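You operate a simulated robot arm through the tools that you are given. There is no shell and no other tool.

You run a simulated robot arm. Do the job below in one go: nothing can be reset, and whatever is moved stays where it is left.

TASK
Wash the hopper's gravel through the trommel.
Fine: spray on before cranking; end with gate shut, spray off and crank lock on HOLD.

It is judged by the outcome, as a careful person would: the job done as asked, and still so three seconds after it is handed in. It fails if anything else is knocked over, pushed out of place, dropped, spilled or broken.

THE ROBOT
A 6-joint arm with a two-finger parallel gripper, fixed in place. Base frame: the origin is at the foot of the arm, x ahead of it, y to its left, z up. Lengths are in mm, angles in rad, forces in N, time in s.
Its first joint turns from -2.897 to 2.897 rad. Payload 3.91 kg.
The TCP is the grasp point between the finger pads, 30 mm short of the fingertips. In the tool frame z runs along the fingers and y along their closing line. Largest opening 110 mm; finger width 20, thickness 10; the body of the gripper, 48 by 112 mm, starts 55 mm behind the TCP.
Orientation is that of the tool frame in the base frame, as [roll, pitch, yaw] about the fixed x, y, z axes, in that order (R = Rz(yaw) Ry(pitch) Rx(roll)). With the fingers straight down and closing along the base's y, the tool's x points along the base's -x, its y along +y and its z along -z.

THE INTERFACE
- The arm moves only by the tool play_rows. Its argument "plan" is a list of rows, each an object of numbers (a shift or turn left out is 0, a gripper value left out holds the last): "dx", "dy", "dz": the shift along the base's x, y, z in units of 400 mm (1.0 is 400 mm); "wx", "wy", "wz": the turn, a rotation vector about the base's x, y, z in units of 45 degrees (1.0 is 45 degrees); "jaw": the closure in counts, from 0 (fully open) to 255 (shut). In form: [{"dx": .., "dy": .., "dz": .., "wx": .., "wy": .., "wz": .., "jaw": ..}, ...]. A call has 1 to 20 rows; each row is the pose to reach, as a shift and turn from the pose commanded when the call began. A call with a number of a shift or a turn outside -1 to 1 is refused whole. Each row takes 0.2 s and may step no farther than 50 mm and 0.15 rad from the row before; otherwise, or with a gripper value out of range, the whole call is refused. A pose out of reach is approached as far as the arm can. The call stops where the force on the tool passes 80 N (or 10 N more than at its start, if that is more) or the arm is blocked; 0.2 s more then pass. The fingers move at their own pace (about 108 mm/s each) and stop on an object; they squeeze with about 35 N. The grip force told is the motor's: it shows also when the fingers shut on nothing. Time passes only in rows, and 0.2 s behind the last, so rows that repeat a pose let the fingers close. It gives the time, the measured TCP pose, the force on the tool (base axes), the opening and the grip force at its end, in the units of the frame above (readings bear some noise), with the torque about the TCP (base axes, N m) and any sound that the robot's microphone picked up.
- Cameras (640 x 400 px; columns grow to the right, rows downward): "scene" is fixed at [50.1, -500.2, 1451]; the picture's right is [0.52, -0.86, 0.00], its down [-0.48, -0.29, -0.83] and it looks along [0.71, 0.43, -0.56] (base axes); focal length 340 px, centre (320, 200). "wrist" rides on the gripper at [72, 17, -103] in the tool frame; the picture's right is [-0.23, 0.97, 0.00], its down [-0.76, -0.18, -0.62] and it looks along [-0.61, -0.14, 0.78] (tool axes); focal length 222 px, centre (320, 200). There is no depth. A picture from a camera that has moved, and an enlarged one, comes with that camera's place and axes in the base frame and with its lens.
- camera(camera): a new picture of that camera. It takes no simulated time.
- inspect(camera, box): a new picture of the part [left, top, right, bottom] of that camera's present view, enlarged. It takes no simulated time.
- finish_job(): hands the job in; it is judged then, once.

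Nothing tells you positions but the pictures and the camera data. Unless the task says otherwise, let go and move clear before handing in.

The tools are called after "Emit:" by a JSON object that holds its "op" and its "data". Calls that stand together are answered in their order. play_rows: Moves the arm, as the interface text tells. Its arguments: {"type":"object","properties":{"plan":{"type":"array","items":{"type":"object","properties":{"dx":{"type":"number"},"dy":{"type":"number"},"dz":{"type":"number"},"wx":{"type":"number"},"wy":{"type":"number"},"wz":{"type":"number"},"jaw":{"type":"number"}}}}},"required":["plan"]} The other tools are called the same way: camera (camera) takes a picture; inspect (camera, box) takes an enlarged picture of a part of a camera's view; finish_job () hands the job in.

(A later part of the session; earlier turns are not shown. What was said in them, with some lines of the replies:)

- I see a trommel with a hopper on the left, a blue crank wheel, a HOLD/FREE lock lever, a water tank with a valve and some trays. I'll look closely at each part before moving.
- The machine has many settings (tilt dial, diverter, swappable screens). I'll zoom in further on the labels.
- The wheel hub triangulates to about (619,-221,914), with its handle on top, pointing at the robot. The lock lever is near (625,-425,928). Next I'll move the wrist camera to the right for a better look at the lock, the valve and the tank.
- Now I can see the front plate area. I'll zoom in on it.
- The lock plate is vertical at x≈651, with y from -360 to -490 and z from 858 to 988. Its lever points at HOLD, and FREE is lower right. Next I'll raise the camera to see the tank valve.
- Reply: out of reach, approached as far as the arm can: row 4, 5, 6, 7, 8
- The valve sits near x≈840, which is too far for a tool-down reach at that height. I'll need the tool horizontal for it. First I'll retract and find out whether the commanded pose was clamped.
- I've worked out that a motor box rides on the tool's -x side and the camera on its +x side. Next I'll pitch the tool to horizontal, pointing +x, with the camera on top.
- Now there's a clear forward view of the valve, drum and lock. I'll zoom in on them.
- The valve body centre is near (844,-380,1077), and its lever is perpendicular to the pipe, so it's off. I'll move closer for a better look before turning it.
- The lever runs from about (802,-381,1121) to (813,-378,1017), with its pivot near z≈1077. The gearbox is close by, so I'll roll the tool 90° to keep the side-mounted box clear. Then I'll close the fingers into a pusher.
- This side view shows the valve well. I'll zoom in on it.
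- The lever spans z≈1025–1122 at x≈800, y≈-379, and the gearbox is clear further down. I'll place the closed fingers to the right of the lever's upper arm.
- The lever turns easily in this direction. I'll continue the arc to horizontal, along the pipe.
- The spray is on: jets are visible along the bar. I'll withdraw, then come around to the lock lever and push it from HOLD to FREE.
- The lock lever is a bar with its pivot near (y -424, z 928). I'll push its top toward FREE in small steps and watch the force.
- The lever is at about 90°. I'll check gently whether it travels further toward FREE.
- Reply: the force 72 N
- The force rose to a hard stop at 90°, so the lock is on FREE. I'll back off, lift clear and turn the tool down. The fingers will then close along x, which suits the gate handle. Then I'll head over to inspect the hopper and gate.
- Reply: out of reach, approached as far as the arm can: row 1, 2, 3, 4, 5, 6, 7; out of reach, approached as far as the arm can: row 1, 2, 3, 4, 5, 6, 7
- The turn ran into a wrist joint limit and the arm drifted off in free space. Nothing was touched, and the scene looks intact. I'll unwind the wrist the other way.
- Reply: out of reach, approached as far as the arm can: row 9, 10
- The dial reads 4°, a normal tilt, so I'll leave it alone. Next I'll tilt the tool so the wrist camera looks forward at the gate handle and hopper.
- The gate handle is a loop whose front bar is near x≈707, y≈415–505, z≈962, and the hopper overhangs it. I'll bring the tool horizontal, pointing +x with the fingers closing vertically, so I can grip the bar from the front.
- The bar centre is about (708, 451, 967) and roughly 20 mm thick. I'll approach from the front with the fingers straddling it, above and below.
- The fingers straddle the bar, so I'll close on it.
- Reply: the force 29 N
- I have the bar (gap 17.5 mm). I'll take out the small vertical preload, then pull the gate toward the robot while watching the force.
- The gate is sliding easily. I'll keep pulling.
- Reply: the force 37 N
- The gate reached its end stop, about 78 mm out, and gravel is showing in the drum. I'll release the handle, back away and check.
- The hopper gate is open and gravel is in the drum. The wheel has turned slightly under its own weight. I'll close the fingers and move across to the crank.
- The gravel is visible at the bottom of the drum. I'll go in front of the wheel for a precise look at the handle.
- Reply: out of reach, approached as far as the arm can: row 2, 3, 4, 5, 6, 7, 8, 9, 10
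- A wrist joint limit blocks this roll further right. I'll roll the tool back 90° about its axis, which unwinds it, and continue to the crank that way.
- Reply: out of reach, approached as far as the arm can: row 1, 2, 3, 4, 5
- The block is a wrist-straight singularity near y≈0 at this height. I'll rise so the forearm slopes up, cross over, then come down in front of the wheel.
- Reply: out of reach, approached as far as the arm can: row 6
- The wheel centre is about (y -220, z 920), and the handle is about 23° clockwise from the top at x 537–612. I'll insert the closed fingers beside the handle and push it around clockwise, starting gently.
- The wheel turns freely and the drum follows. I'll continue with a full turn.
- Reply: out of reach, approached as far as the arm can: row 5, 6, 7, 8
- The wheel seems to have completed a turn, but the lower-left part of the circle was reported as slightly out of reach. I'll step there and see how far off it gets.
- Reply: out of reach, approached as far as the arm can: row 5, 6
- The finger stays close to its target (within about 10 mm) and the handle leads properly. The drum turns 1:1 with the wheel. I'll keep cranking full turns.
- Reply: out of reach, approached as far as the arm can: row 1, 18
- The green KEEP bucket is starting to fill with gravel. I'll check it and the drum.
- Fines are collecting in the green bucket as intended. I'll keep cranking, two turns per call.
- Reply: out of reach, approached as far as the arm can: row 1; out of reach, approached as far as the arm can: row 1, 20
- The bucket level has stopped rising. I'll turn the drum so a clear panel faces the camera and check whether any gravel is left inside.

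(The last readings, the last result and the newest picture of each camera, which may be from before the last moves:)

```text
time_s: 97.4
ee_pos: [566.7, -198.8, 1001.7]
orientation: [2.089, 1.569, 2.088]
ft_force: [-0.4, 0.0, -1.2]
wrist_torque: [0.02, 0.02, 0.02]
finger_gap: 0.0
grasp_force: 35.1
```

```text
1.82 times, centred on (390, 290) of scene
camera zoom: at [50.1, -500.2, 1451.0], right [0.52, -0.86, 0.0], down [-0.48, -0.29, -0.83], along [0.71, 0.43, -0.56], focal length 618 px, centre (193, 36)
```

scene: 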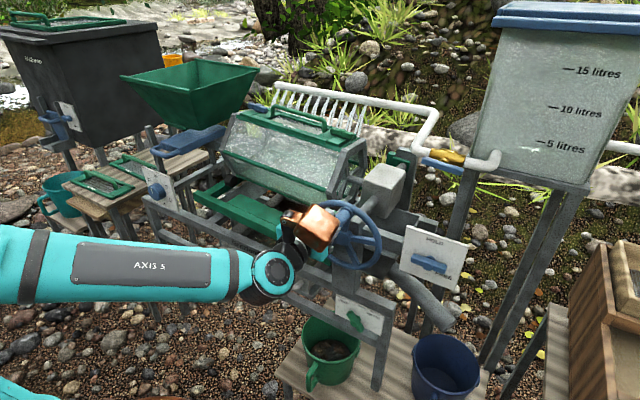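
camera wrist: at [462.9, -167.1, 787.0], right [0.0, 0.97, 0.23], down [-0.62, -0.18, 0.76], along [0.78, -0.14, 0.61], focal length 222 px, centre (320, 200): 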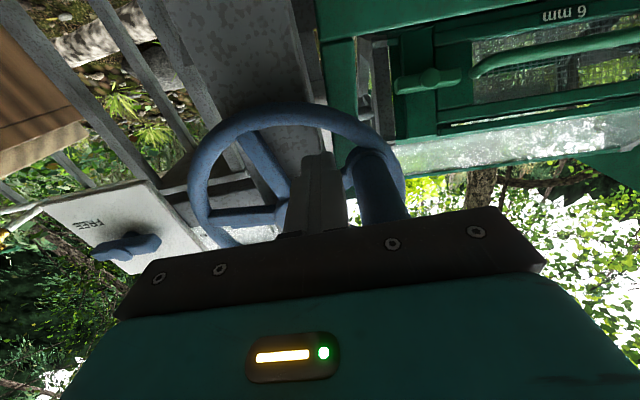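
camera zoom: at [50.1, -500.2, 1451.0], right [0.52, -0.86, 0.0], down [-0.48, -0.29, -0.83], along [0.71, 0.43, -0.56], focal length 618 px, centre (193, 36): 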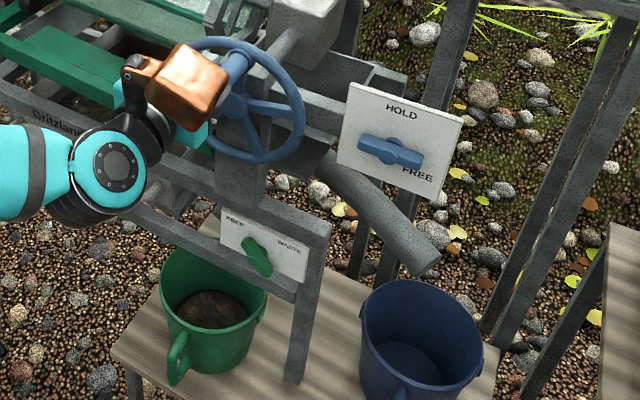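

The drum is now clear and the gravel is in the bucket. Next I'll set the crank lock back to HOLD by backing out and going to the lock lever's left arm from above.

Emit:
{"op": "play_rows", "data": {"plan": [{"dx": -0.11}, {"dx": -0.22}, {"dx": -0.22, "dy": -0.1, "dz": -0.02}, {"dx": -0.22, "dy": -0.2, "dz": -0.04}, {"dx": -0.22, "dy": -0.3, "dz": -0.06}, {"dx": -0.22, "dy": -0.4, "dz": -0.08}, {"dx": -0.22, "dy": -0.4905, "dz": -0.092}, {"dx": -0.12, "dy": -0.4905, "dz": -0.092}, {"dx": -0.01, "dy": -0.4905, "dz": -0.092}, {"dx": -0.01, "dy": -0.4905, "dz": -0.092}]}}

Emit:
{"op": "camera", "data": {"camera": "wrist"}}

Emit:
{"op": "inspect", "data": {"camera": "scene", "box": [340, 190, 500, 310]}}

```text
time_s: 99.6
ee_pos: [561.7, -393.7, 965.4]
orientation: [2.044, 1.57, 2.044]
ft_force: [-0.2, -0.6, 0.1]
wrist_torque: [0.0, 0.0, -0.02]
finger_gap: 0.0
grasp_force: 34.9
```

```text
taken
camera wrist: at [456.9, -375.8, 892.6], right [0.0, 0.97, 0.23], down [-0.62, -0.18, 0.76], along [0.78, -0.14, 0.61], focal length 222 px, centre (320, 200)
```

wrist: 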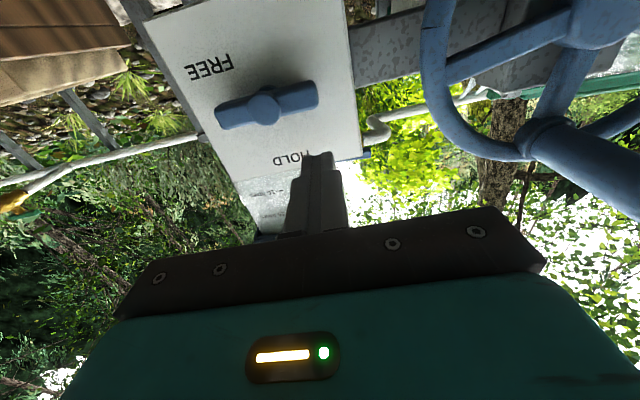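

```text
3.33 times, centred on (420, 250) of scene
camera zoom: at [50.1, -500.2, 1451.0], right [0.52, -0.86, 0.0], down [-0.48, -0.29, -0.83], along [0.71, 0.43, -0.56], focal length 1132 px, centre (-13, 33)
```

zoom: 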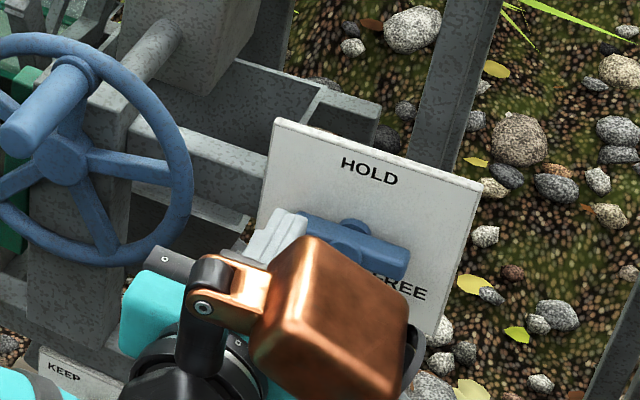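

Emit:
{"op": "play_rows", "data": {"plan": [{"dx": 0.06}, {"dx": 0.103}, {"dx": 0.103, "dy": -0.004, "dz": -0.02}, {"dx": 0.103, "dy": -0.0075, "dz": -0.04}, {"dx": 0.103, "dy": 0.004, "dz": -0.054}, {"dx": 0.103, "dy": 0.012, "dz": -0.072}, {"dx": 0.103, "dy": 0.0145, "dz": -0.094}, {"dx": 0.103, "dy": 0.009, "dz": -0.117}, {"dx": 0.103, "dy": -0.0045, "dz": -0.138}]}}

Emit:
{"op": "camera", "data": {"camera": "wrist"}}

Emit:
{"op": "inspect", "data": {"camera": "scene", "box": [340, 190, 500, 310]}}

```text
time_s: 101.6
ee_pos: [602.5, -397.2, 908.8]
orientation: [2.114, 1.568, 2.115]
ft_force: [0.4, -0.2, -0.4]
wrist_torque: [0.0, 0.02, 0.0]
finger_gap: 0.0
grasp_force: 34.1
```

```text
taken
camera wrist: at [498.1, -378.1, 835.4], right [0.0, 0.97, 0.23], down [-0.62, -0.18, 0.76], along [0.78, -0.14, 0.61], focal length 222 px, centre (320, 200)
```

wrist: 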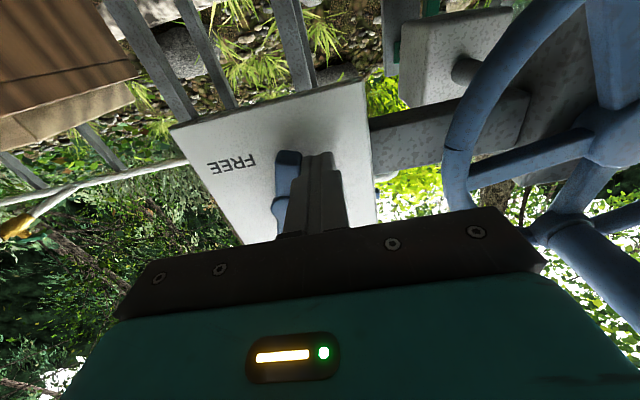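

```text
3.33 times, centred on (420, 250) of scene
camera zoom: at [50.1, -500.2, 1451.0], right [0.52, -0.86, 0.0], down [-0.48, -0.29, -0.83], along [0.71, 0.43, -0.56], focal length 1132 px, centre (-13, 33)
```

zoom: 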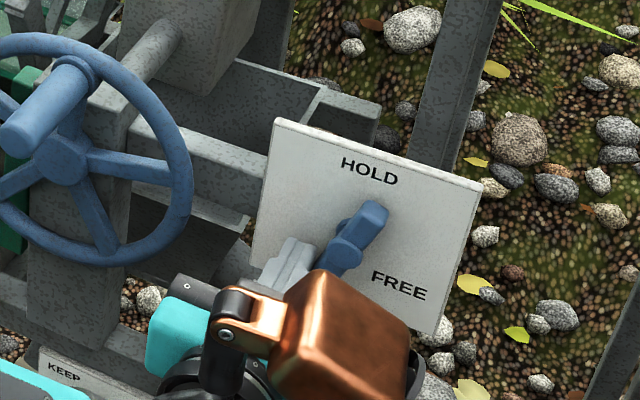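

Emit:
{"op": "play_rows", "data": {"plan": [{"dy": -0.01, "dz": -0.009}, {"dy": -0.0205, "dz": -0.016}, {"dy": -0.026, "dz": -0.018}, {"dy": -0.029, "dz": -0.018}]}}

Emit:
{"op": "inspect", "data": {"camera": "scene", "box": [340, 190, 500, 310]}}

Emit:
{"op": "camera", "data": {"camera": "wrist"}}

```text
time_s: 102.6
ee_pos: [603.2, -407.2, 901.6]
orientation: [2.181, 1.57, 2.184]
ft_force: [-6.1, 9.8, -2.6]
wrist_torque: [-0.07, -0.01, 0.1]
finger_gap: 0.2
grasp_force: 35.1
```

```text
3.33 times, centred on (420, 250) of scene
camera zoom: at [50.1, -500.2, 1451.0], right [0.52, -0.86, 0.0], down [-0.48, -0.29, -0.83], along [0.71, 0.43, -0.56], focal length 1132 px, centre (-13, 33)
```

zoom: 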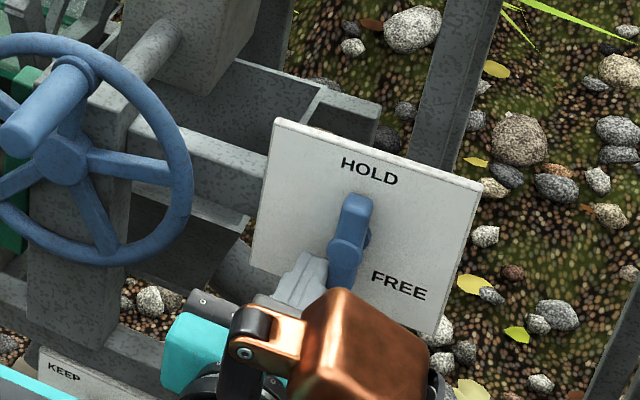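

```text
taken
camera wrist: at [498.0, -389.4, 828.1], right [0.0, 0.97, 0.23], down [-0.62, -0.18, 0.76], along [0.78, -0.14, 0.61], focal length 222 px, centre (320, 200)
```

wrist: 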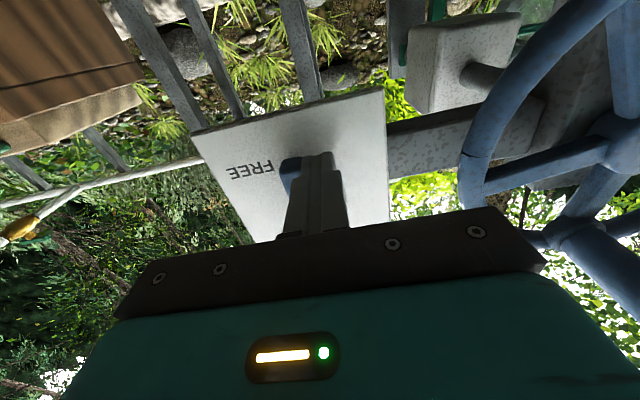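

Emit:
{"op": "play_rows", "data": {"plan": [{"dy": 0.03}, {"dy": 0.05, "dx": -0.05}, {"dy": 0.05, "dx": -0.16}, {"dy": 0.05, "dx": -0.25, "dz": 0.03}, {"dy": 0.05, "dx": -0.25, "dz": 0.03}]}}

Emit:
{"op": "inspect", "data": {"camera": "scene", "box": [380, 215, 490, 295]}}

Emit:
{"op": "camera", "data": {"camera": "scene"}}

```text
time_s: 103.8
ee_pos: [501.5, -387.8, 910.4]
orientation: [2.032, 1.568, 2.029]
ft_force: [1.2, 0.1, -0.5]
wrist_torque: [-0.02, 0.02, -0.01]
finger_gap: 0.0
grasp_force: 34.5
```

```text
5.00 times, centred on (435, 255) of scene
camera zoom: at [50.1, -500.2, 1451.0], right [0.52, -0.86, 0.0], down [-0.48, -0.29, -0.83], along [0.71, 0.43, -0.56], focal length 1698 px, centre (-255, -75)
```

zoom: 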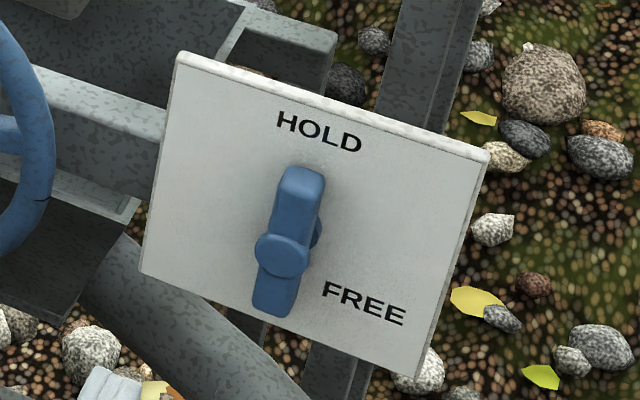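

```text
taken
```

scene: 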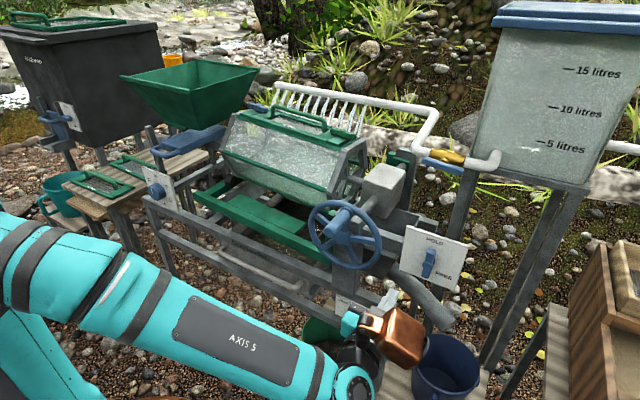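

The lock is back on HOLD, identical to the start. Next is the spray valve. I'll rise and roll the tool 90° so everything clears, then push the lever's left arm up to close it.

Emit:
{"op": "play_rows", "data": {"plan": [{"dz": 0.1}, {"dz": 0.2}, {"dz": 0.3, "dy": 0.03}, {"dz": 0.4, "dy": 0.06}, {"dz": 0.5, "dy": 0.1, "dx": 0.05}, {"dz": 0.525, "dy": 0.107, "dx": 0.1}, {"dz": 0.525, "dy": 0.107, "dx": 0.1}]}}

Emit:
{"op": "play_rows", "data": {"plan": [{"wx": -0.17}, {"wx": -0.34}, {"wx": -0.51}, {"wx": -0.68}, {"wx": -0.85}, {"wx": -1.0}, {"wx": -1.0}]}}

```text
time_s: 105.4
ee_pos: [547.4, -344.8, 1121.4]
orientation: [1.963, 1.57, 1.96]
ft_force: [-0.7, -0.9, -1.7]
wrist_torque: [0.01, -0.01, 0.01]
finger_gap: 0.0
grasp_force: 35.1
```

```text
time_s: 107.0
ee_pos: [543.7, -344.6, 1123.4]
orientation: [-1.57, 0.786, -1.571]
ft_force: [-0.1, -0.3, -0.5]
wrist_torque: [0.03, -0.03, 0.01]
finger_gap: 0.3
grasp_force: 35.3
```

Emit:
{"op": "play_rows", "data": {"plan": [{"wx": -0.17}, {"wx": -0.34}, {"wx": -0.51}, {"wx": -0.68}, {"wx": -0.85}, {"wx": -1.0}, {"wx": -1.0}]}}

Emit:
{"op": "camera", "data": {"camera": "wrist"}}

Emit:
{"op": "inspect", "data": {"camera": "scene", "box": [390, 110, 520, 200]}}

```text
time_s: 108.6
ee_pos: [543.9, -344.7, 1124.6]
orientation: [-1.571, 0.001, -1.57]
ft_force: [-0.3, 0.1, 0.0]
wrist_torque: [0.01, 0.0, 0.02]
finger_gap: 0.0
grasp_force: 35.3
```

```text
taken
camera wrist: at [438.9, -416.4, 1106.5], right [0.0, 0.23, -0.97], down [-0.62, 0.76, 0.18], along [0.78, 0.61, 0.14], focal length 222 px, centre (320, 200)
```

wrist: 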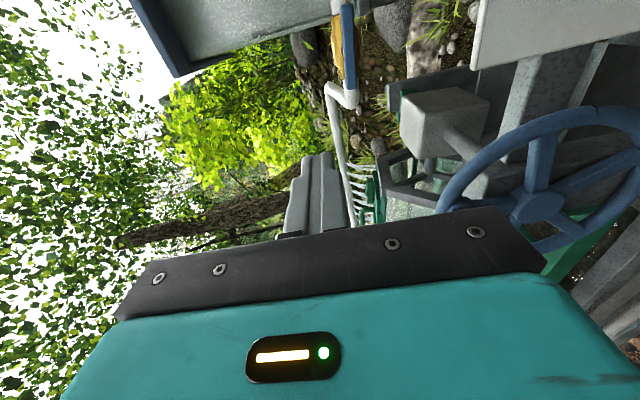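

```text
4.44 times, centred on (455, 155) of scene
camera zoom: at [50.1, -500.2, 1451.0], right [0.52, -0.86, 0.0], down [-0.48, -0.29, -0.83], along [0.71, 0.43, -0.56], focal length 1510 px, centre (-280, 400)
```

zoom: 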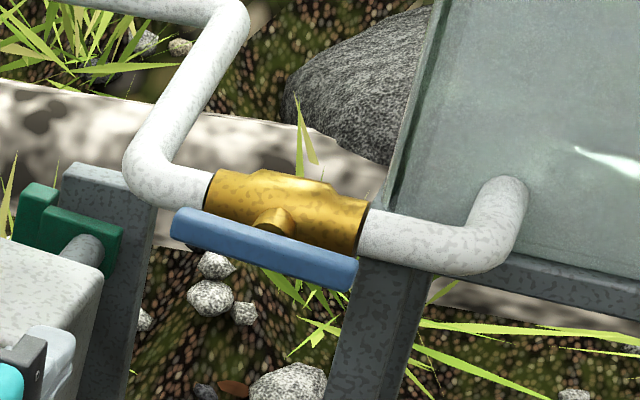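

Emit:
{"op": "inspect", "data": {"camera": "wrist", "box": [290, 0, 420, 120]}}

```text
3.33 times, centred on (355, 60) of wrist
camera zoom: at [438.9, -416.4, 1106.5], right [0.0, 0.23, -0.97], down [-0.62, 0.76, 0.18], along [0.78, 0.61, 0.14], focal length 740 px, centre (203, 667)
```

zoom: 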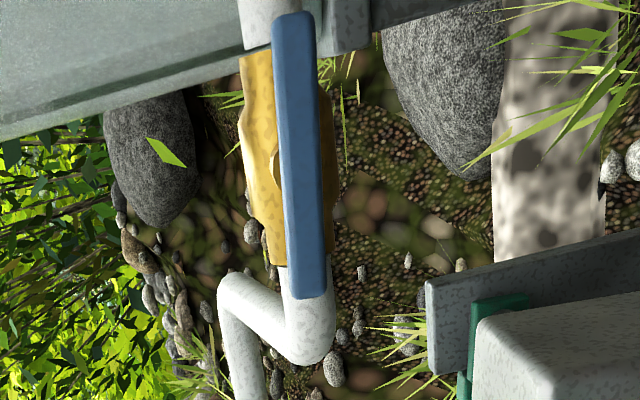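

The valve lever is horizontal, with its pivot near (-379, z 1074). I'll bring the finger in just below its left arm.

Emit:
{"op": "play_rows", "data": {"plan": [{"dz": -0.1}, {"dz": -0.1865, "dy": 0.012}, {"dz": -0.1865, "dy": 0.012, "dx": 0.12}, {"dz": -0.1865, "dy": 0.012, "dx": 0.24}, {"dz": -0.1865, "dy": 0.012, "dx": 0.36}, {"dz": -0.1865, "dy": 0.012, "dx": 0.48}, {"dz": -0.1865, "dy": 0.012, "dx": 0.56}, {"dz": -0.1865, "dy": 0.012, "dx": 0.6025}, {"dz": -0.1865, "dy": 0.012, "dx": 0.6025}]}}

Emit:
{"op": "camera", "data": {"camera": "wrist"}}

Emit:
{"op": "inspect", "data": {"camera": "scene", "box": [370, 110, 500, 200]}}

```text
time_s: 110.6
ee_pos: [786.0, -340.0, 1051.7]
orientation: [-1.572, 0.002, -1.57]
ft_force: [0.0, 0.2, -0.2]
wrist_torque: [0.0, -0.01, 0.0]
finger_gap: 0.0
grasp_force: 34.8
```

```text
taken
camera wrist: at [681.0, -411.9, 1034.3], right [0.0, 0.23, -0.97], down [-0.62, 0.76, 0.18], along [0.78, 0.61, 0.14], focal length 222 px, centre (320, 200)
```

wrist: 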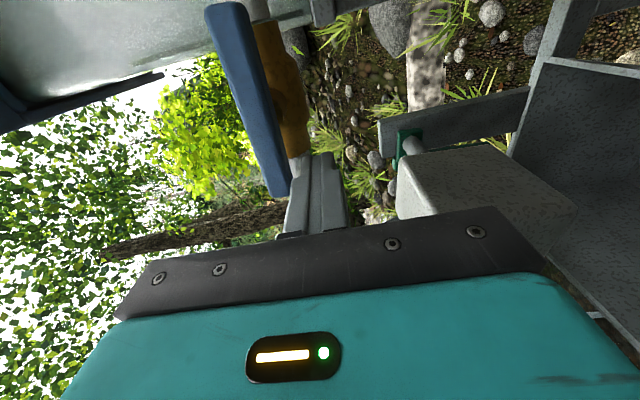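

```text
4.44 times, centred on (435, 155) of scene
camera zoom: at [50.1, -500.2, 1451.0], right [0.52, -0.86, 0.0], down [-0.48, -0.29, -0.83], along [0.71, 0.43, -0.56], focal length 1510 px, centre (-191, 400)
```

zoom: 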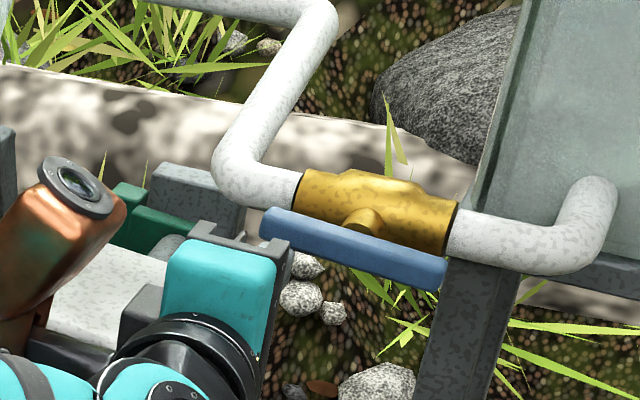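

Emit:
{"op": "play_rows", "data": {"plan": [{"dy": -0.0225}, {"dy": -0.0225, "dz": 0.0175}, {"dy": -0.012, "dz": 0.033}, {"dy": -0.006, "dz": 0.053}, {"dy": -0.006, "dz": 0.076}, {"dy": -0.014, "dz": 0.1}, {"dy": -0.03, "dz": 0.121}, {"dy": -0.03, "dz": 0.121}]}}

Emit:
{"op": "camera", "data": {"camera": "wrist"}}

Emit:
{"op": "inspect", "data": {"camera": "scene", "box": [370, 110, 500, 200]}}

```text
time_s: 112.4
ee_pos: [783.8, -352.3, 1097.3]
orientation: [-1.57, 0.0, -1.572]
ft_force: [-0.7, 0.1, 0.1]
wrist_torque: [0.0, 0.0, -0.02]
finger_gap: 0.2
grasp_force: 35.2
```

```text
taken
camera wrist: at [679.4, -423.7, 1080.4], right [0.0, 0.23, -0.97], down [-0.62, 0.76, 0.18], along [0.78, 0.61, 0.14], focal length 222 px, centre (320, 200)
```

wrist: 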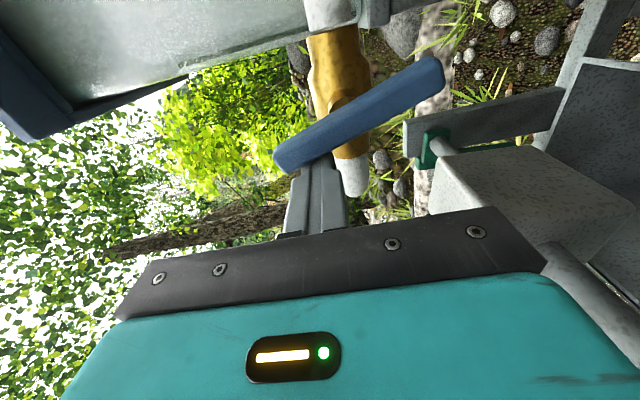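

```text
4.44 times, centred on (435, 155) of scene
camera zoom: at [50.1, -500.2, 1451.0], right [0.52, -0.86, 0.0], down [-0.48, -0.29, -0.83], along [0.71, 0.43, -0.56], focal length 1510 px, centre (-191, 400)
```

zoom: 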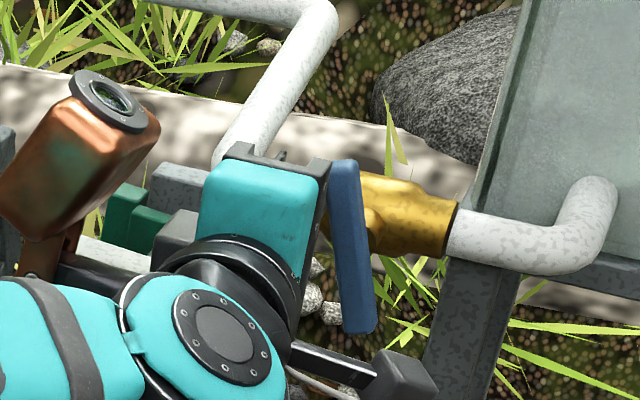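

Emit:
{"op": "play_rows", "data": {"plan": [{"dy": -0.012, "dz": 0.009}, {"dy": -0.024, "dz": 0.015}, {"dy": -0.0285, "dz": 0.018}, {"dy": -0.033, "dz": 0.018}]}}

Emit:
{"op": "inspect", "data": {"camera": "scene", "box": [370, 110, 500, 200]}}

Emit:
{"op": "camera", "data": {"camera": "scene"}}

```text
time_s: 113.4
ee_pos: [784.3, -363.0, 1104.9]
orientation: [-1.571, -0.001, -1.57]
ft_force: [-6.8, 19.7, -2.9]
wrist_torque: [0.09, 0.07, 0.12]
finger_gap: 0.0
grasp_force: 35.2
```

```text
4.44 times, centred on (435, 155) of scene
camera zoom: at [50.1, -500.2, 1451.0], right [0.52, -0.86, 0.0], down [-0.48, -0.29, -0.83], along [0.71, 0.43, -0.56], focal length 1510 px, centre (-191, 400)
```

zoom: 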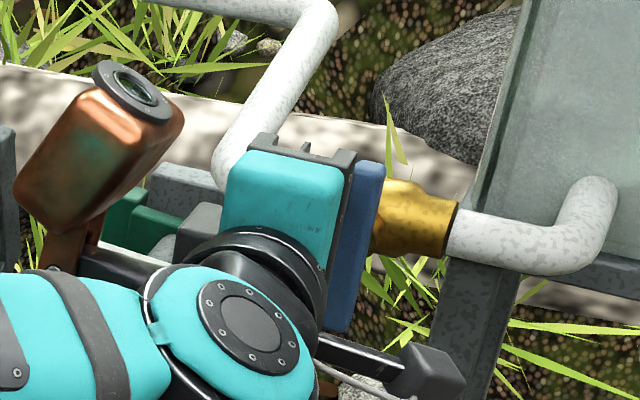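

```text
taken
```

scene: 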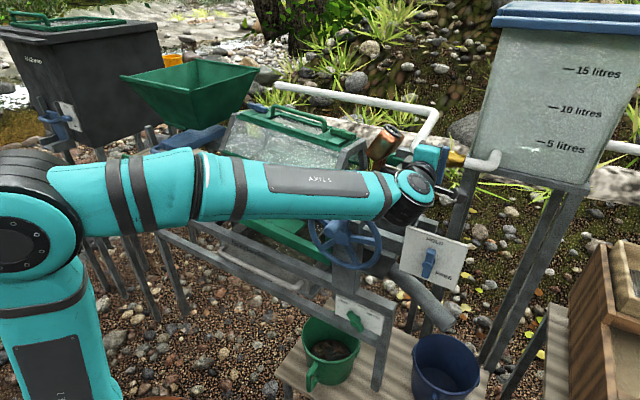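

The lever hit its stop upright and the jets are gone, so the spray is off. I'll withdraw and cross over high to the hopper gate.

Emit:
{"op": "play_rows", "data": {"plan": [{"dy": 0.03}, {"dy": 0.04, "dx": -0.1, "dz": 0.02}, {"dy": 0.04, "dx": -0.22, "dz": 0.03}, {"dy": 0.04, "dx": -0.34, "dz": 0.05}, {"dy": 0.04, "dx": -0.46, "dz": 0.07}, {"dy": 0.04, "dx": -0.58, "dz": 0.1}, {"dy": 0.06, "dx": -0.68, "dz": 0.14}, {"dy": 0.1, "dx": -0.75, "dz": 0.2}, {"dy": 0.2, "dx": -0.77, "dz": 0.22}, {"dy": 0.31, "dx": -0.78, "dz": 0.22}, {"dy": 0.42, "dx": -0.78, "dz": 0.22}, {"dy": 0.42, "dx": -0.78, "dz": 0.22}]}}

Emit:
{"op": "inspect", "data": {"camera": "scene", "box": [260, 70, 520, 220]}}

```text
time_s: 116.0
ee_pos: [469.7, -195.2, 1190.8]
orientation: [-1.57, 0.0, -1.569]
ft_force: [-0.5, -0.9, 0.2]
wrist_torque: [0.02, -0.01, 0.06]
finger_gap: 0.2
grasp_force: 34.8
```

```text
2.46 times, centred on (390, 145) of scene
camera zoom: at [50.1, -500.2, 1451.0], right [0.52, -0.86, 0.0], down [-0.48, -0.29, -0.83], along [0.71, 0.43, -0.56], focal length 836 px, centre (148, 335)
```

zoom: 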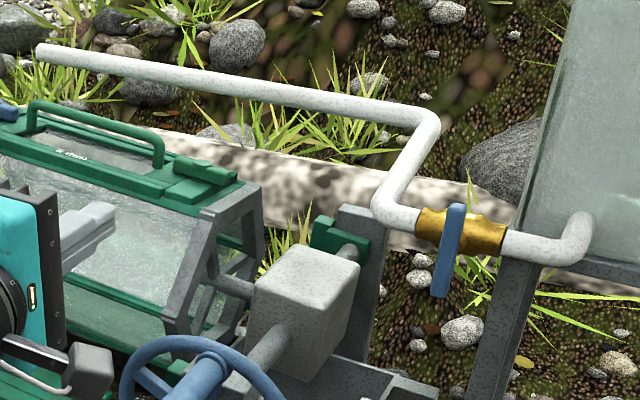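

The valve is off and jets have stopped. Now I'll cross to the left side.

Emit:
{"op": "play_rows", "data": {"plan": [{"dy": 0.1}, {"dy": 0.2}, {"dy": 0.3}, {"dy": 0.4}, {"dy": 0.5}, {"dy": 0.6}, {"dy": 0.7}, {"dy": 0.8}, {"dy": 0.9}, {"dy": 1.0}, {"dy": 1.0}]}}

```text
time_s: 118.4
ee_pos: [469.6, 202.4, 1193.8]
orientation: [-1.571, 0.001, -1.571]
ft_force: [0.5, -0.3, -0.1]
wrist_torque: [0.03, 0.02, 0.01]
finger_gap: 0.0
grasp_force: 35.0
out of reach, approached as far as the arm can: row 5, 6
```

Emit:
{"op": "play_rows", "data": {"plan": [{"dy": 0.1, "jaw": 110}, {"dy": 0.2}, {"dy": 0.3, "dz": -0.05}, {"dy": 0.39, "dz": -0.1}, {"dy": 0.48, "dz": -0.17}, {"dy": 0.56, "dz": -0.25}, {"dy": 0.6225, "dz": -0.35}, {"dy": 0.6225, "dz": -0.46}, {"dy": 0.6225, "dz": -0.5575}, {"dx": 0.1, "dy": 0.6225, "dz": -0.5575}, {"dx": 0.2, "dy": 0.6225, "dz": -0.5575}, {"dx": 0.2, "dy": 0.6225, "dz": -0.5575}]}}

Emit:
{"op": "camera", "data": {"camera": "wrist"}}

Emit:
{"op": "inspect", "data": {"camera": "scene", "box": [100, 80, 280, 210]}}

```text
time_s: 121.0
ee_pos: [553.9, 453.4, 968.8]
orientation: [-1.569, 0.001, -1.571]
ft_force: [0.7, -0.4, 0.7]
wrist_torque: [0.01, -0.04, 0.02]
finger_gap: 62.6
grasp_force: 0.0
```

```text
taken
camera wrist: at [447.9, 382.1, 951.3], right [0.0, 0.23, -0.97], down [-0.62, 0.76, 0.18], along [0.78, 0.61, 0.14], focal length 222 px, centre (320, 200)
```

wrist: 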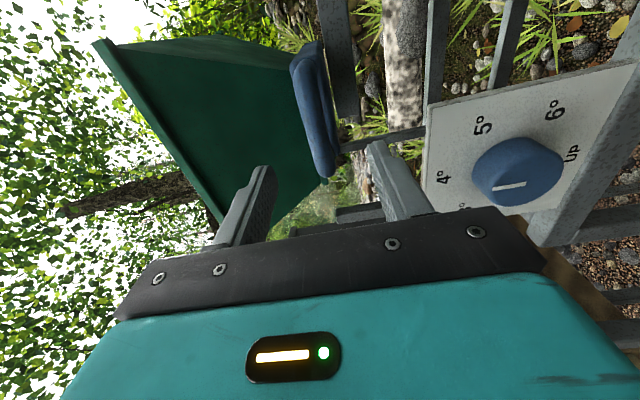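

```text
3.08 times, centred on (190, 145) of scene
camera zoom: at [50.1, -500.2, 1451.0], right [0.52, -0.86, 0.0], down [-0.48, -0.29, -0.83], along [0.71, 0.43, -0.56], focal length 1045 px, centre (720, 369)
```

zoom: 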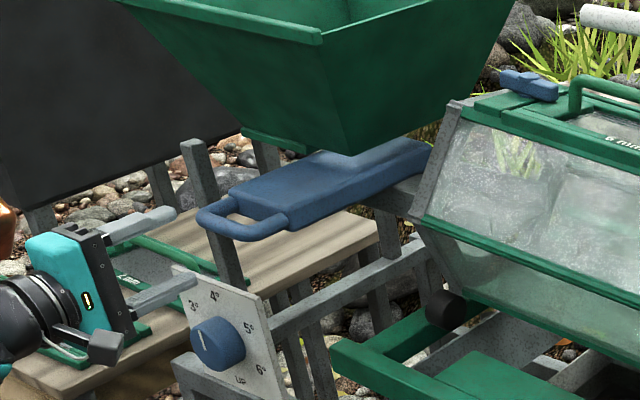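

Emit:
{"op": "inspect", "data": {"camera": "scene", "box": [150, 110, 230, 165]}}

Emit:
{"op": "inspect", "data": {"camera": "wrist", "box": [240, 20, 440, 240]}}

```text
7.27 times, centred on (190, 138) of scene
camera zoom: at [50.1, -500.2, 1451.0], right [0.52, -0.86, 0.0], down [-0.48, -0.29, -0.83], along [0.71, 0.43, -0.56], focal length 2470 px, centre (1266, 654)
```

zoom: 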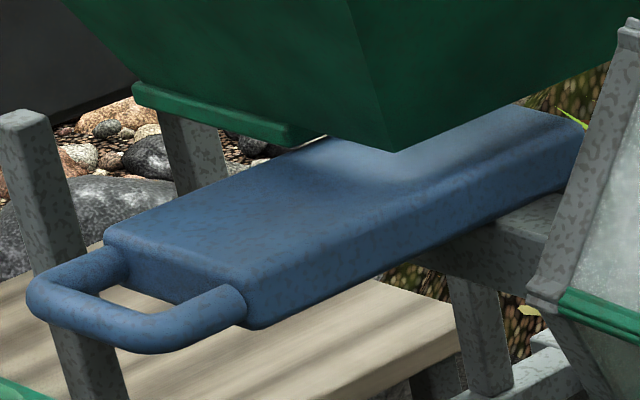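

```text
1.82 times, centred on (340, 130) of wrist
camera zoom: at [447.9, 382.1, 951.3], right [0.0, 0.23, -0.97], down [-0.62, 0.76, 0.18], along [0.78, 0.61, 0.14], focal length 404 px, centre (284, 327)
```

zoom: 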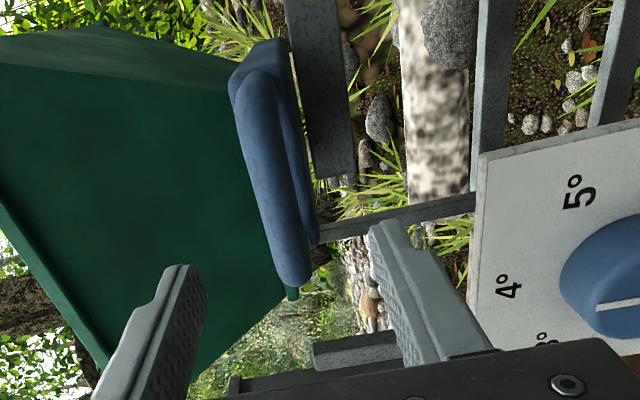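

The light patch on the gate plate shows the hopper is empty now. I'll grip the handle at its pulled-out position.

Emit:
{"op": "play_rows", "data": {"plan": [{"dx": 0.06, "dy": -0.005, "dz": 0.005}, {"dx": 0.12, "dy": -0.005, "dz": 0.005}, {"dx": 0.1625, "dy": -0.005, "dz": 0.005}, {"dx": 0.1625, "dy": -0.005, "dz": 0.005, "jaw": 180}, {"dx": 0.1625, "dy": -0.005, "dz": 0.005, "jaw": 255}, {"dx": 0.1625, "dy": -0.005, "dz": 0.005}, {"dx": 0.1625, "dy": -0.005, "dz": 0.005}]}}

Emit:
{"op": "inspect", "data": {"camera": "scene", "box": [100, 80, 280, 210]}}

```text
time_s: 122.6
ee_pos: [616.3, 449.9, 969.1]
orientation: [-1.57, -0.002, -1.571]
ft_force: [3.5, 1.6, -1.2]
wrist_torque: [-0.03, 0.0, 0.11]
finger_gap: 17.2
grasp_force: 44.9
```

```text
3.08 times, centred on (190, 145) of scene
camera zoom: at [50.1, -500.2, 1451.0], right [0.52, -0.86, 0.0], down [-0.48, -0.29, -0.83], along [0.71, 0.43, -0.56], focal length 1045 px, centre (720, 369)
```

zoom: 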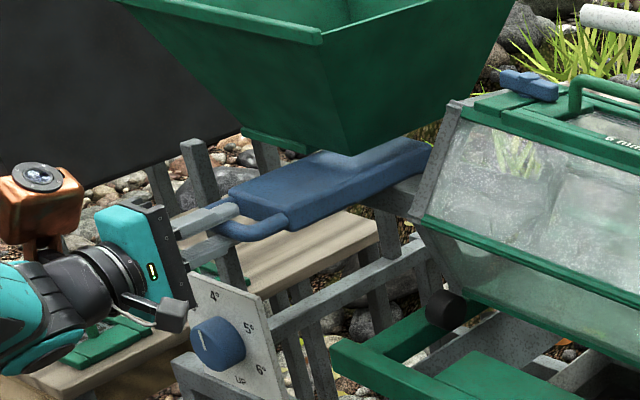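

Gripped. Next I'll push the gate in to the closed stop.

Emit:
{"op": "play_rows", "data": {"plan": [{"dx": 0.025}, {"dx": 0.05}, {"dx": 0.075}, {"dx": 0.1}, {"dx": 0.125}, {"dx": 0.15}, {"dx": 0.175}, {"dx": 0.19}, {"dx": 0.2}]}}

Emit:
{"op": "inspect", "data": {"camera": "scene", "box": [100, 80, 280, 210]}}

```text
time_s: 124.6
ee_pos: [694.9, 450.6, 969.8]
orientation: [-1.572, -0.002, -1.572]
ft_force: [-35.7, 4.1, -30.8]
wrist_torque: [0.05, 0.21, 0.05]
finger_gap: 17.9
grasp_force: 44.8
```

```text
3.08 times, centred on (190, 145) of scene
camera zoom: at [50.1, -500.2, 1451.0], right [0.52, -0.86, 0.0], down [-0.48, -0.29, -0.83], along [0.71, 0.43, -0.56], focal length 1045 px, centre (720, 369)
```

zoom: 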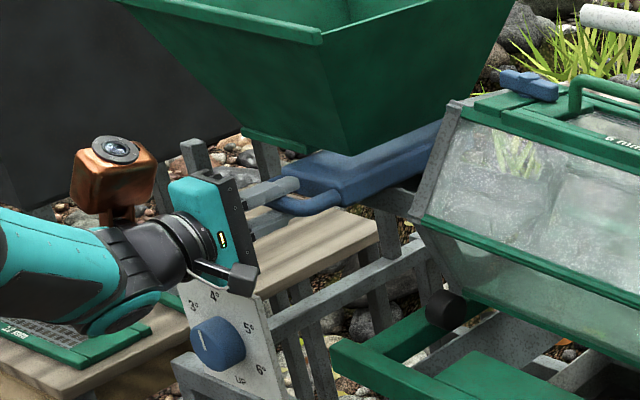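

The gate is back against its closed stop after about 79 mm, the same travel as before. I'll release carefully and back off.

Emit:
{"op": "play_rows", "data": {"plan": [{"dx": -0.006}, {"dx": -0.006, "jaw": 200}, {"dx": -0.006, "jaw": 110}, {"dx": -0.006, "jaw": 110}, {"dx": -0.06}, {"dx": -0.16}, {"dx": -0.26}, {"dx": -0.36}, {"dx": -0.36}]}}

Emit:
{"op": "inspect", "data": {"camera": "scene", "box": [130, 90, 230, 170]}}

Emit:
{"op": "camera", "data": {"camera": "wrist"}}

Emit:
{"op": "camera", "data": {"camera": "scene"}}

```text
time_s: 126.6
ee_pos: [552.0, 447.1, 973.5]
orientation: [-1.569, 0.001, -1.572]
ft_force: [-0.1, 0.9, -1.3]
wrist_torque: [0.02, 0.02, 0.03]
finger_gap: 62.7
grasp_force: 0.1
```

```text
5.00 times, centred on (180, 130) of scene
camera zoom: at [50.1, -500.2, 1451.0], right [0.52, -0.86, 0.0], down [-0.48, -0.29, -0.83], along [0.71, 0.43, -0.56], focal length 1698 px, centre (1020, 550)
```

zoom: 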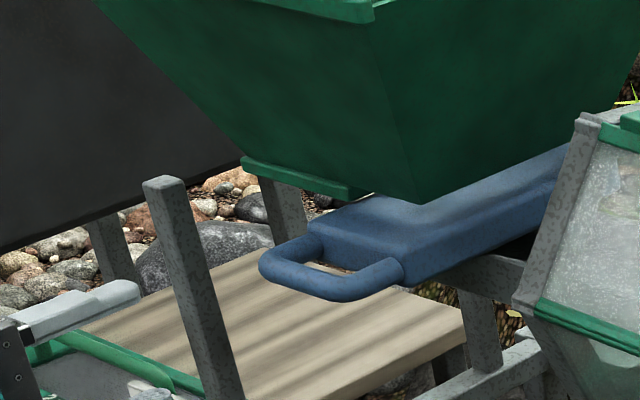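

```text
taken
camera wrist: at [447.2, 376.1, 956.2], right [0.0, 0.23, -0.97], down [-0.62, 0.76, 0.18], along [0.78, 0.61, 0.14], focal length 222 px, centre (320, 200)
```

wrist: 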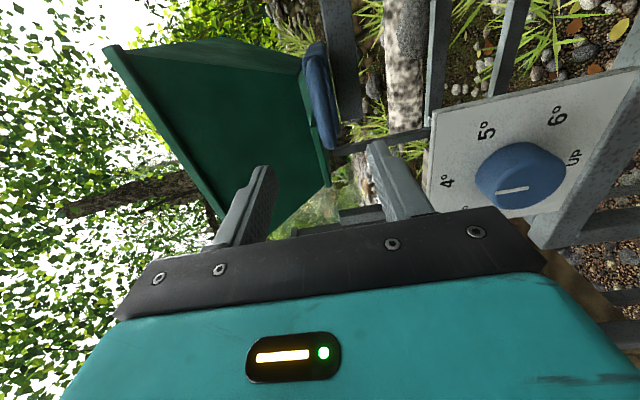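

```text
taken
```

scene: 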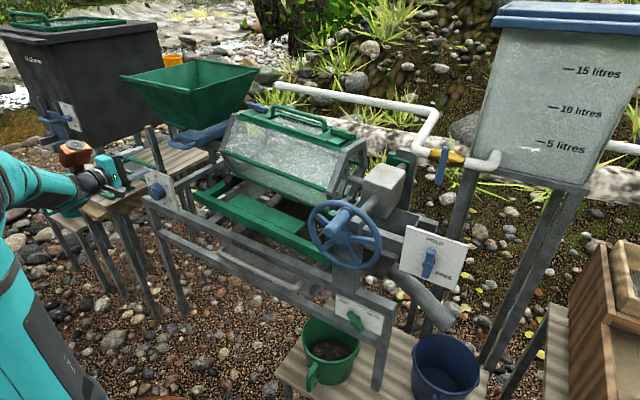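

The gate handle matches its original closed position. I'll do a final check of every item before moving clear.

Emit:
{"op": "inspect", "data": {"camera": "scene", "box": [200, 90, 400, 260]}}

Emit:
{"op": "inspect", "data": {"camera": "scene", "box": [290, 200, 490, 400]}}

Emit:
{"op": "inspect", "data": {"camera": "scene", "box": [380, 100, 640, 260]}}

Emit:
{"op": "inspect", "data": {"camera": "scene", "box": [120, 180, 320, 330]}}

```text
2.35 times, centred on (300, 175) of scene
camera zoom: at [50.1, -500.2, 1451.0], right [0.52, -0.86, 0.0], down [-0.48, -0.29, -0.83], along [0.71, 0.43, -0.56], focal length 799 px, centre (367, 259)
```

zoom: 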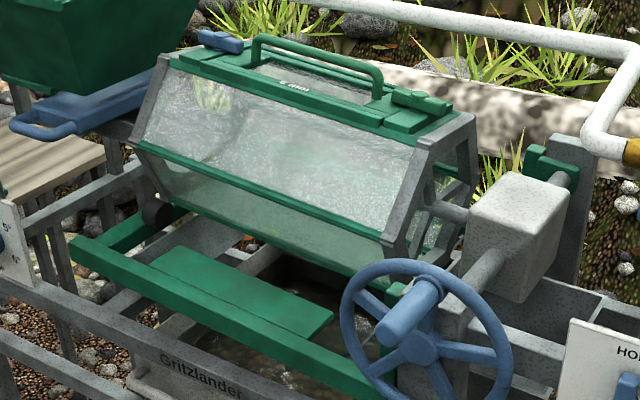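

```text
2.00 times, centred on (390, 300) of scene
camera zoom: at [50.1, -500.2, 1451.0], right [0.52, -0.86, 0.0], down [-0.48, -0.29, -0.83], along [0.71, 0.43, -0.56], focal length 679 px, centre (180, 0)
```

zoom: 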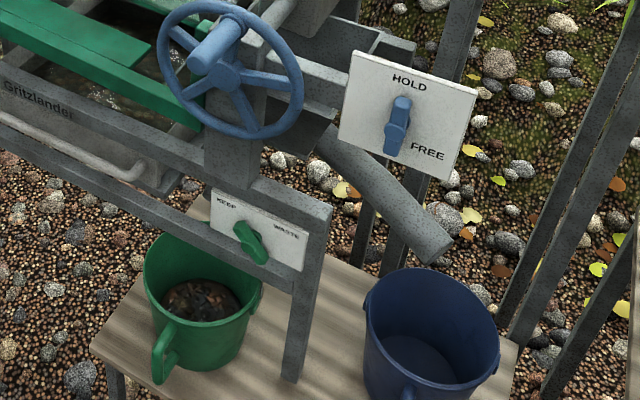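

```text
2.46 times, centred on (510, 180) of scene
camera zoom: at [50.1, -500.2, 1451.0], right [0.52, -0.86, 0.0], down [-0.48, -0.29, -0.83], along [0.71, 0.43, -0.56], focal length 836 px, centre (-148, 249)
```

zoom: 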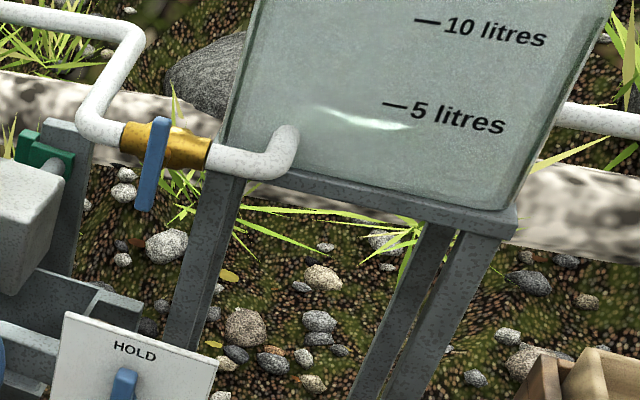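

```text
2.67 times, centred on (220, 255) of scene
camera zoom: at [50.1, -500.2, 1451.0], right [0.52, -0.86, 0.0], down [-0.48, -0.29, -0.83], along [0.71, 0.43, -0.56], focal length 906 px, centre (587, 53)
```

zoom: 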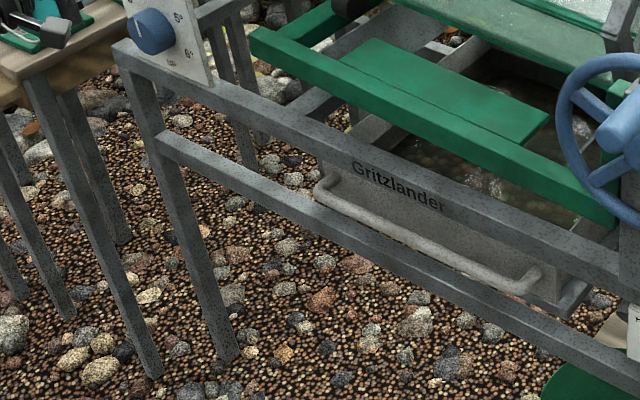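

Everything checks out: gate shut, spray off, lock on HOLD, drum clear and washed gravel in the KEEP bucket. I'll move the arm clear.

Emit:
{"op": "play_rows", "data": {"plan": [{"dx": -0.08, "dz": 0.05}, {"dx": -0.15, "dz": 0.12}, {"dx": -0.18, "dz": 0.22}, {"dx": -0.18, "dz": 0.3, "dy": -0.05}, {"dx": -0.18, "dz": 0.35, "dy": -0.12}, {"dx": -0.18, "dz": 0.35, "dy": -0.2}, {"dx": -0.18, "dz": 0.35, "dy": -0.2}]}}

Emit:
{"op": "camera", "data": {"camera": "scene"}}

```text
time_s: 128.2
ee_pos: [482.4, 367.8, 1113.7]
orientation: [-1.571, -0.001, -1.571]
ft_force: [0.4, -0.6, -0.3]
wrist_torque: [-0.03, 0.01, 0.01]
finger_gap: 62.6
grasp_force: 0.1
```

```text
taken
```

scene: 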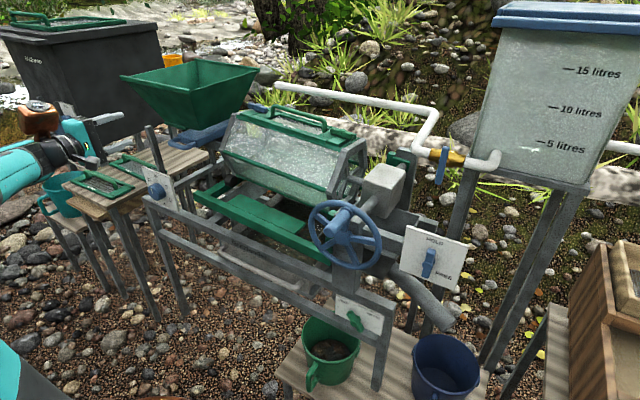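

The arm is clear and the scene is settled: gate shut, spray off, crank lock on HOLD. I'm handing the job in.

Emit:
{"op": "finish_job", "data": {}}

```text
The job is handed in.
```

I washed the hopper's gravel through the trommel and handed the job in. I don't have the judge's result.

- **Order:** I turned the spray on first, set the crank lock to FREE, opened the gate, then cranked about seven turns.
- **Result:** The drum looks empty, and the washed gravel is in the green bucket, with the diverter left on KEEP. The bucket level stopped rising after the second or third turn. I couldn't see straight into the hopper, but light was showing through its outlet onto the gate, so I took it as empty.
- **End state:** The gate is against its closed stop, the spray jets have stopped with the valve lever back upright, and the lock lever points to HOLD as it did at the start. The arm is clear and holding nothing.
- **"Fine:" in the task:** I read this as "fine points", so I kept the fitted 6 mm screen and left the tilt dial at 4°. If you meant the fine 2 mm screen, it was not used.
- **Arm drift:** Early on the arm hit a wrist limit and drifted through free space. The wheel also turned slightly by itself once the lock was on FREE. I saw nothing touched or spilled.
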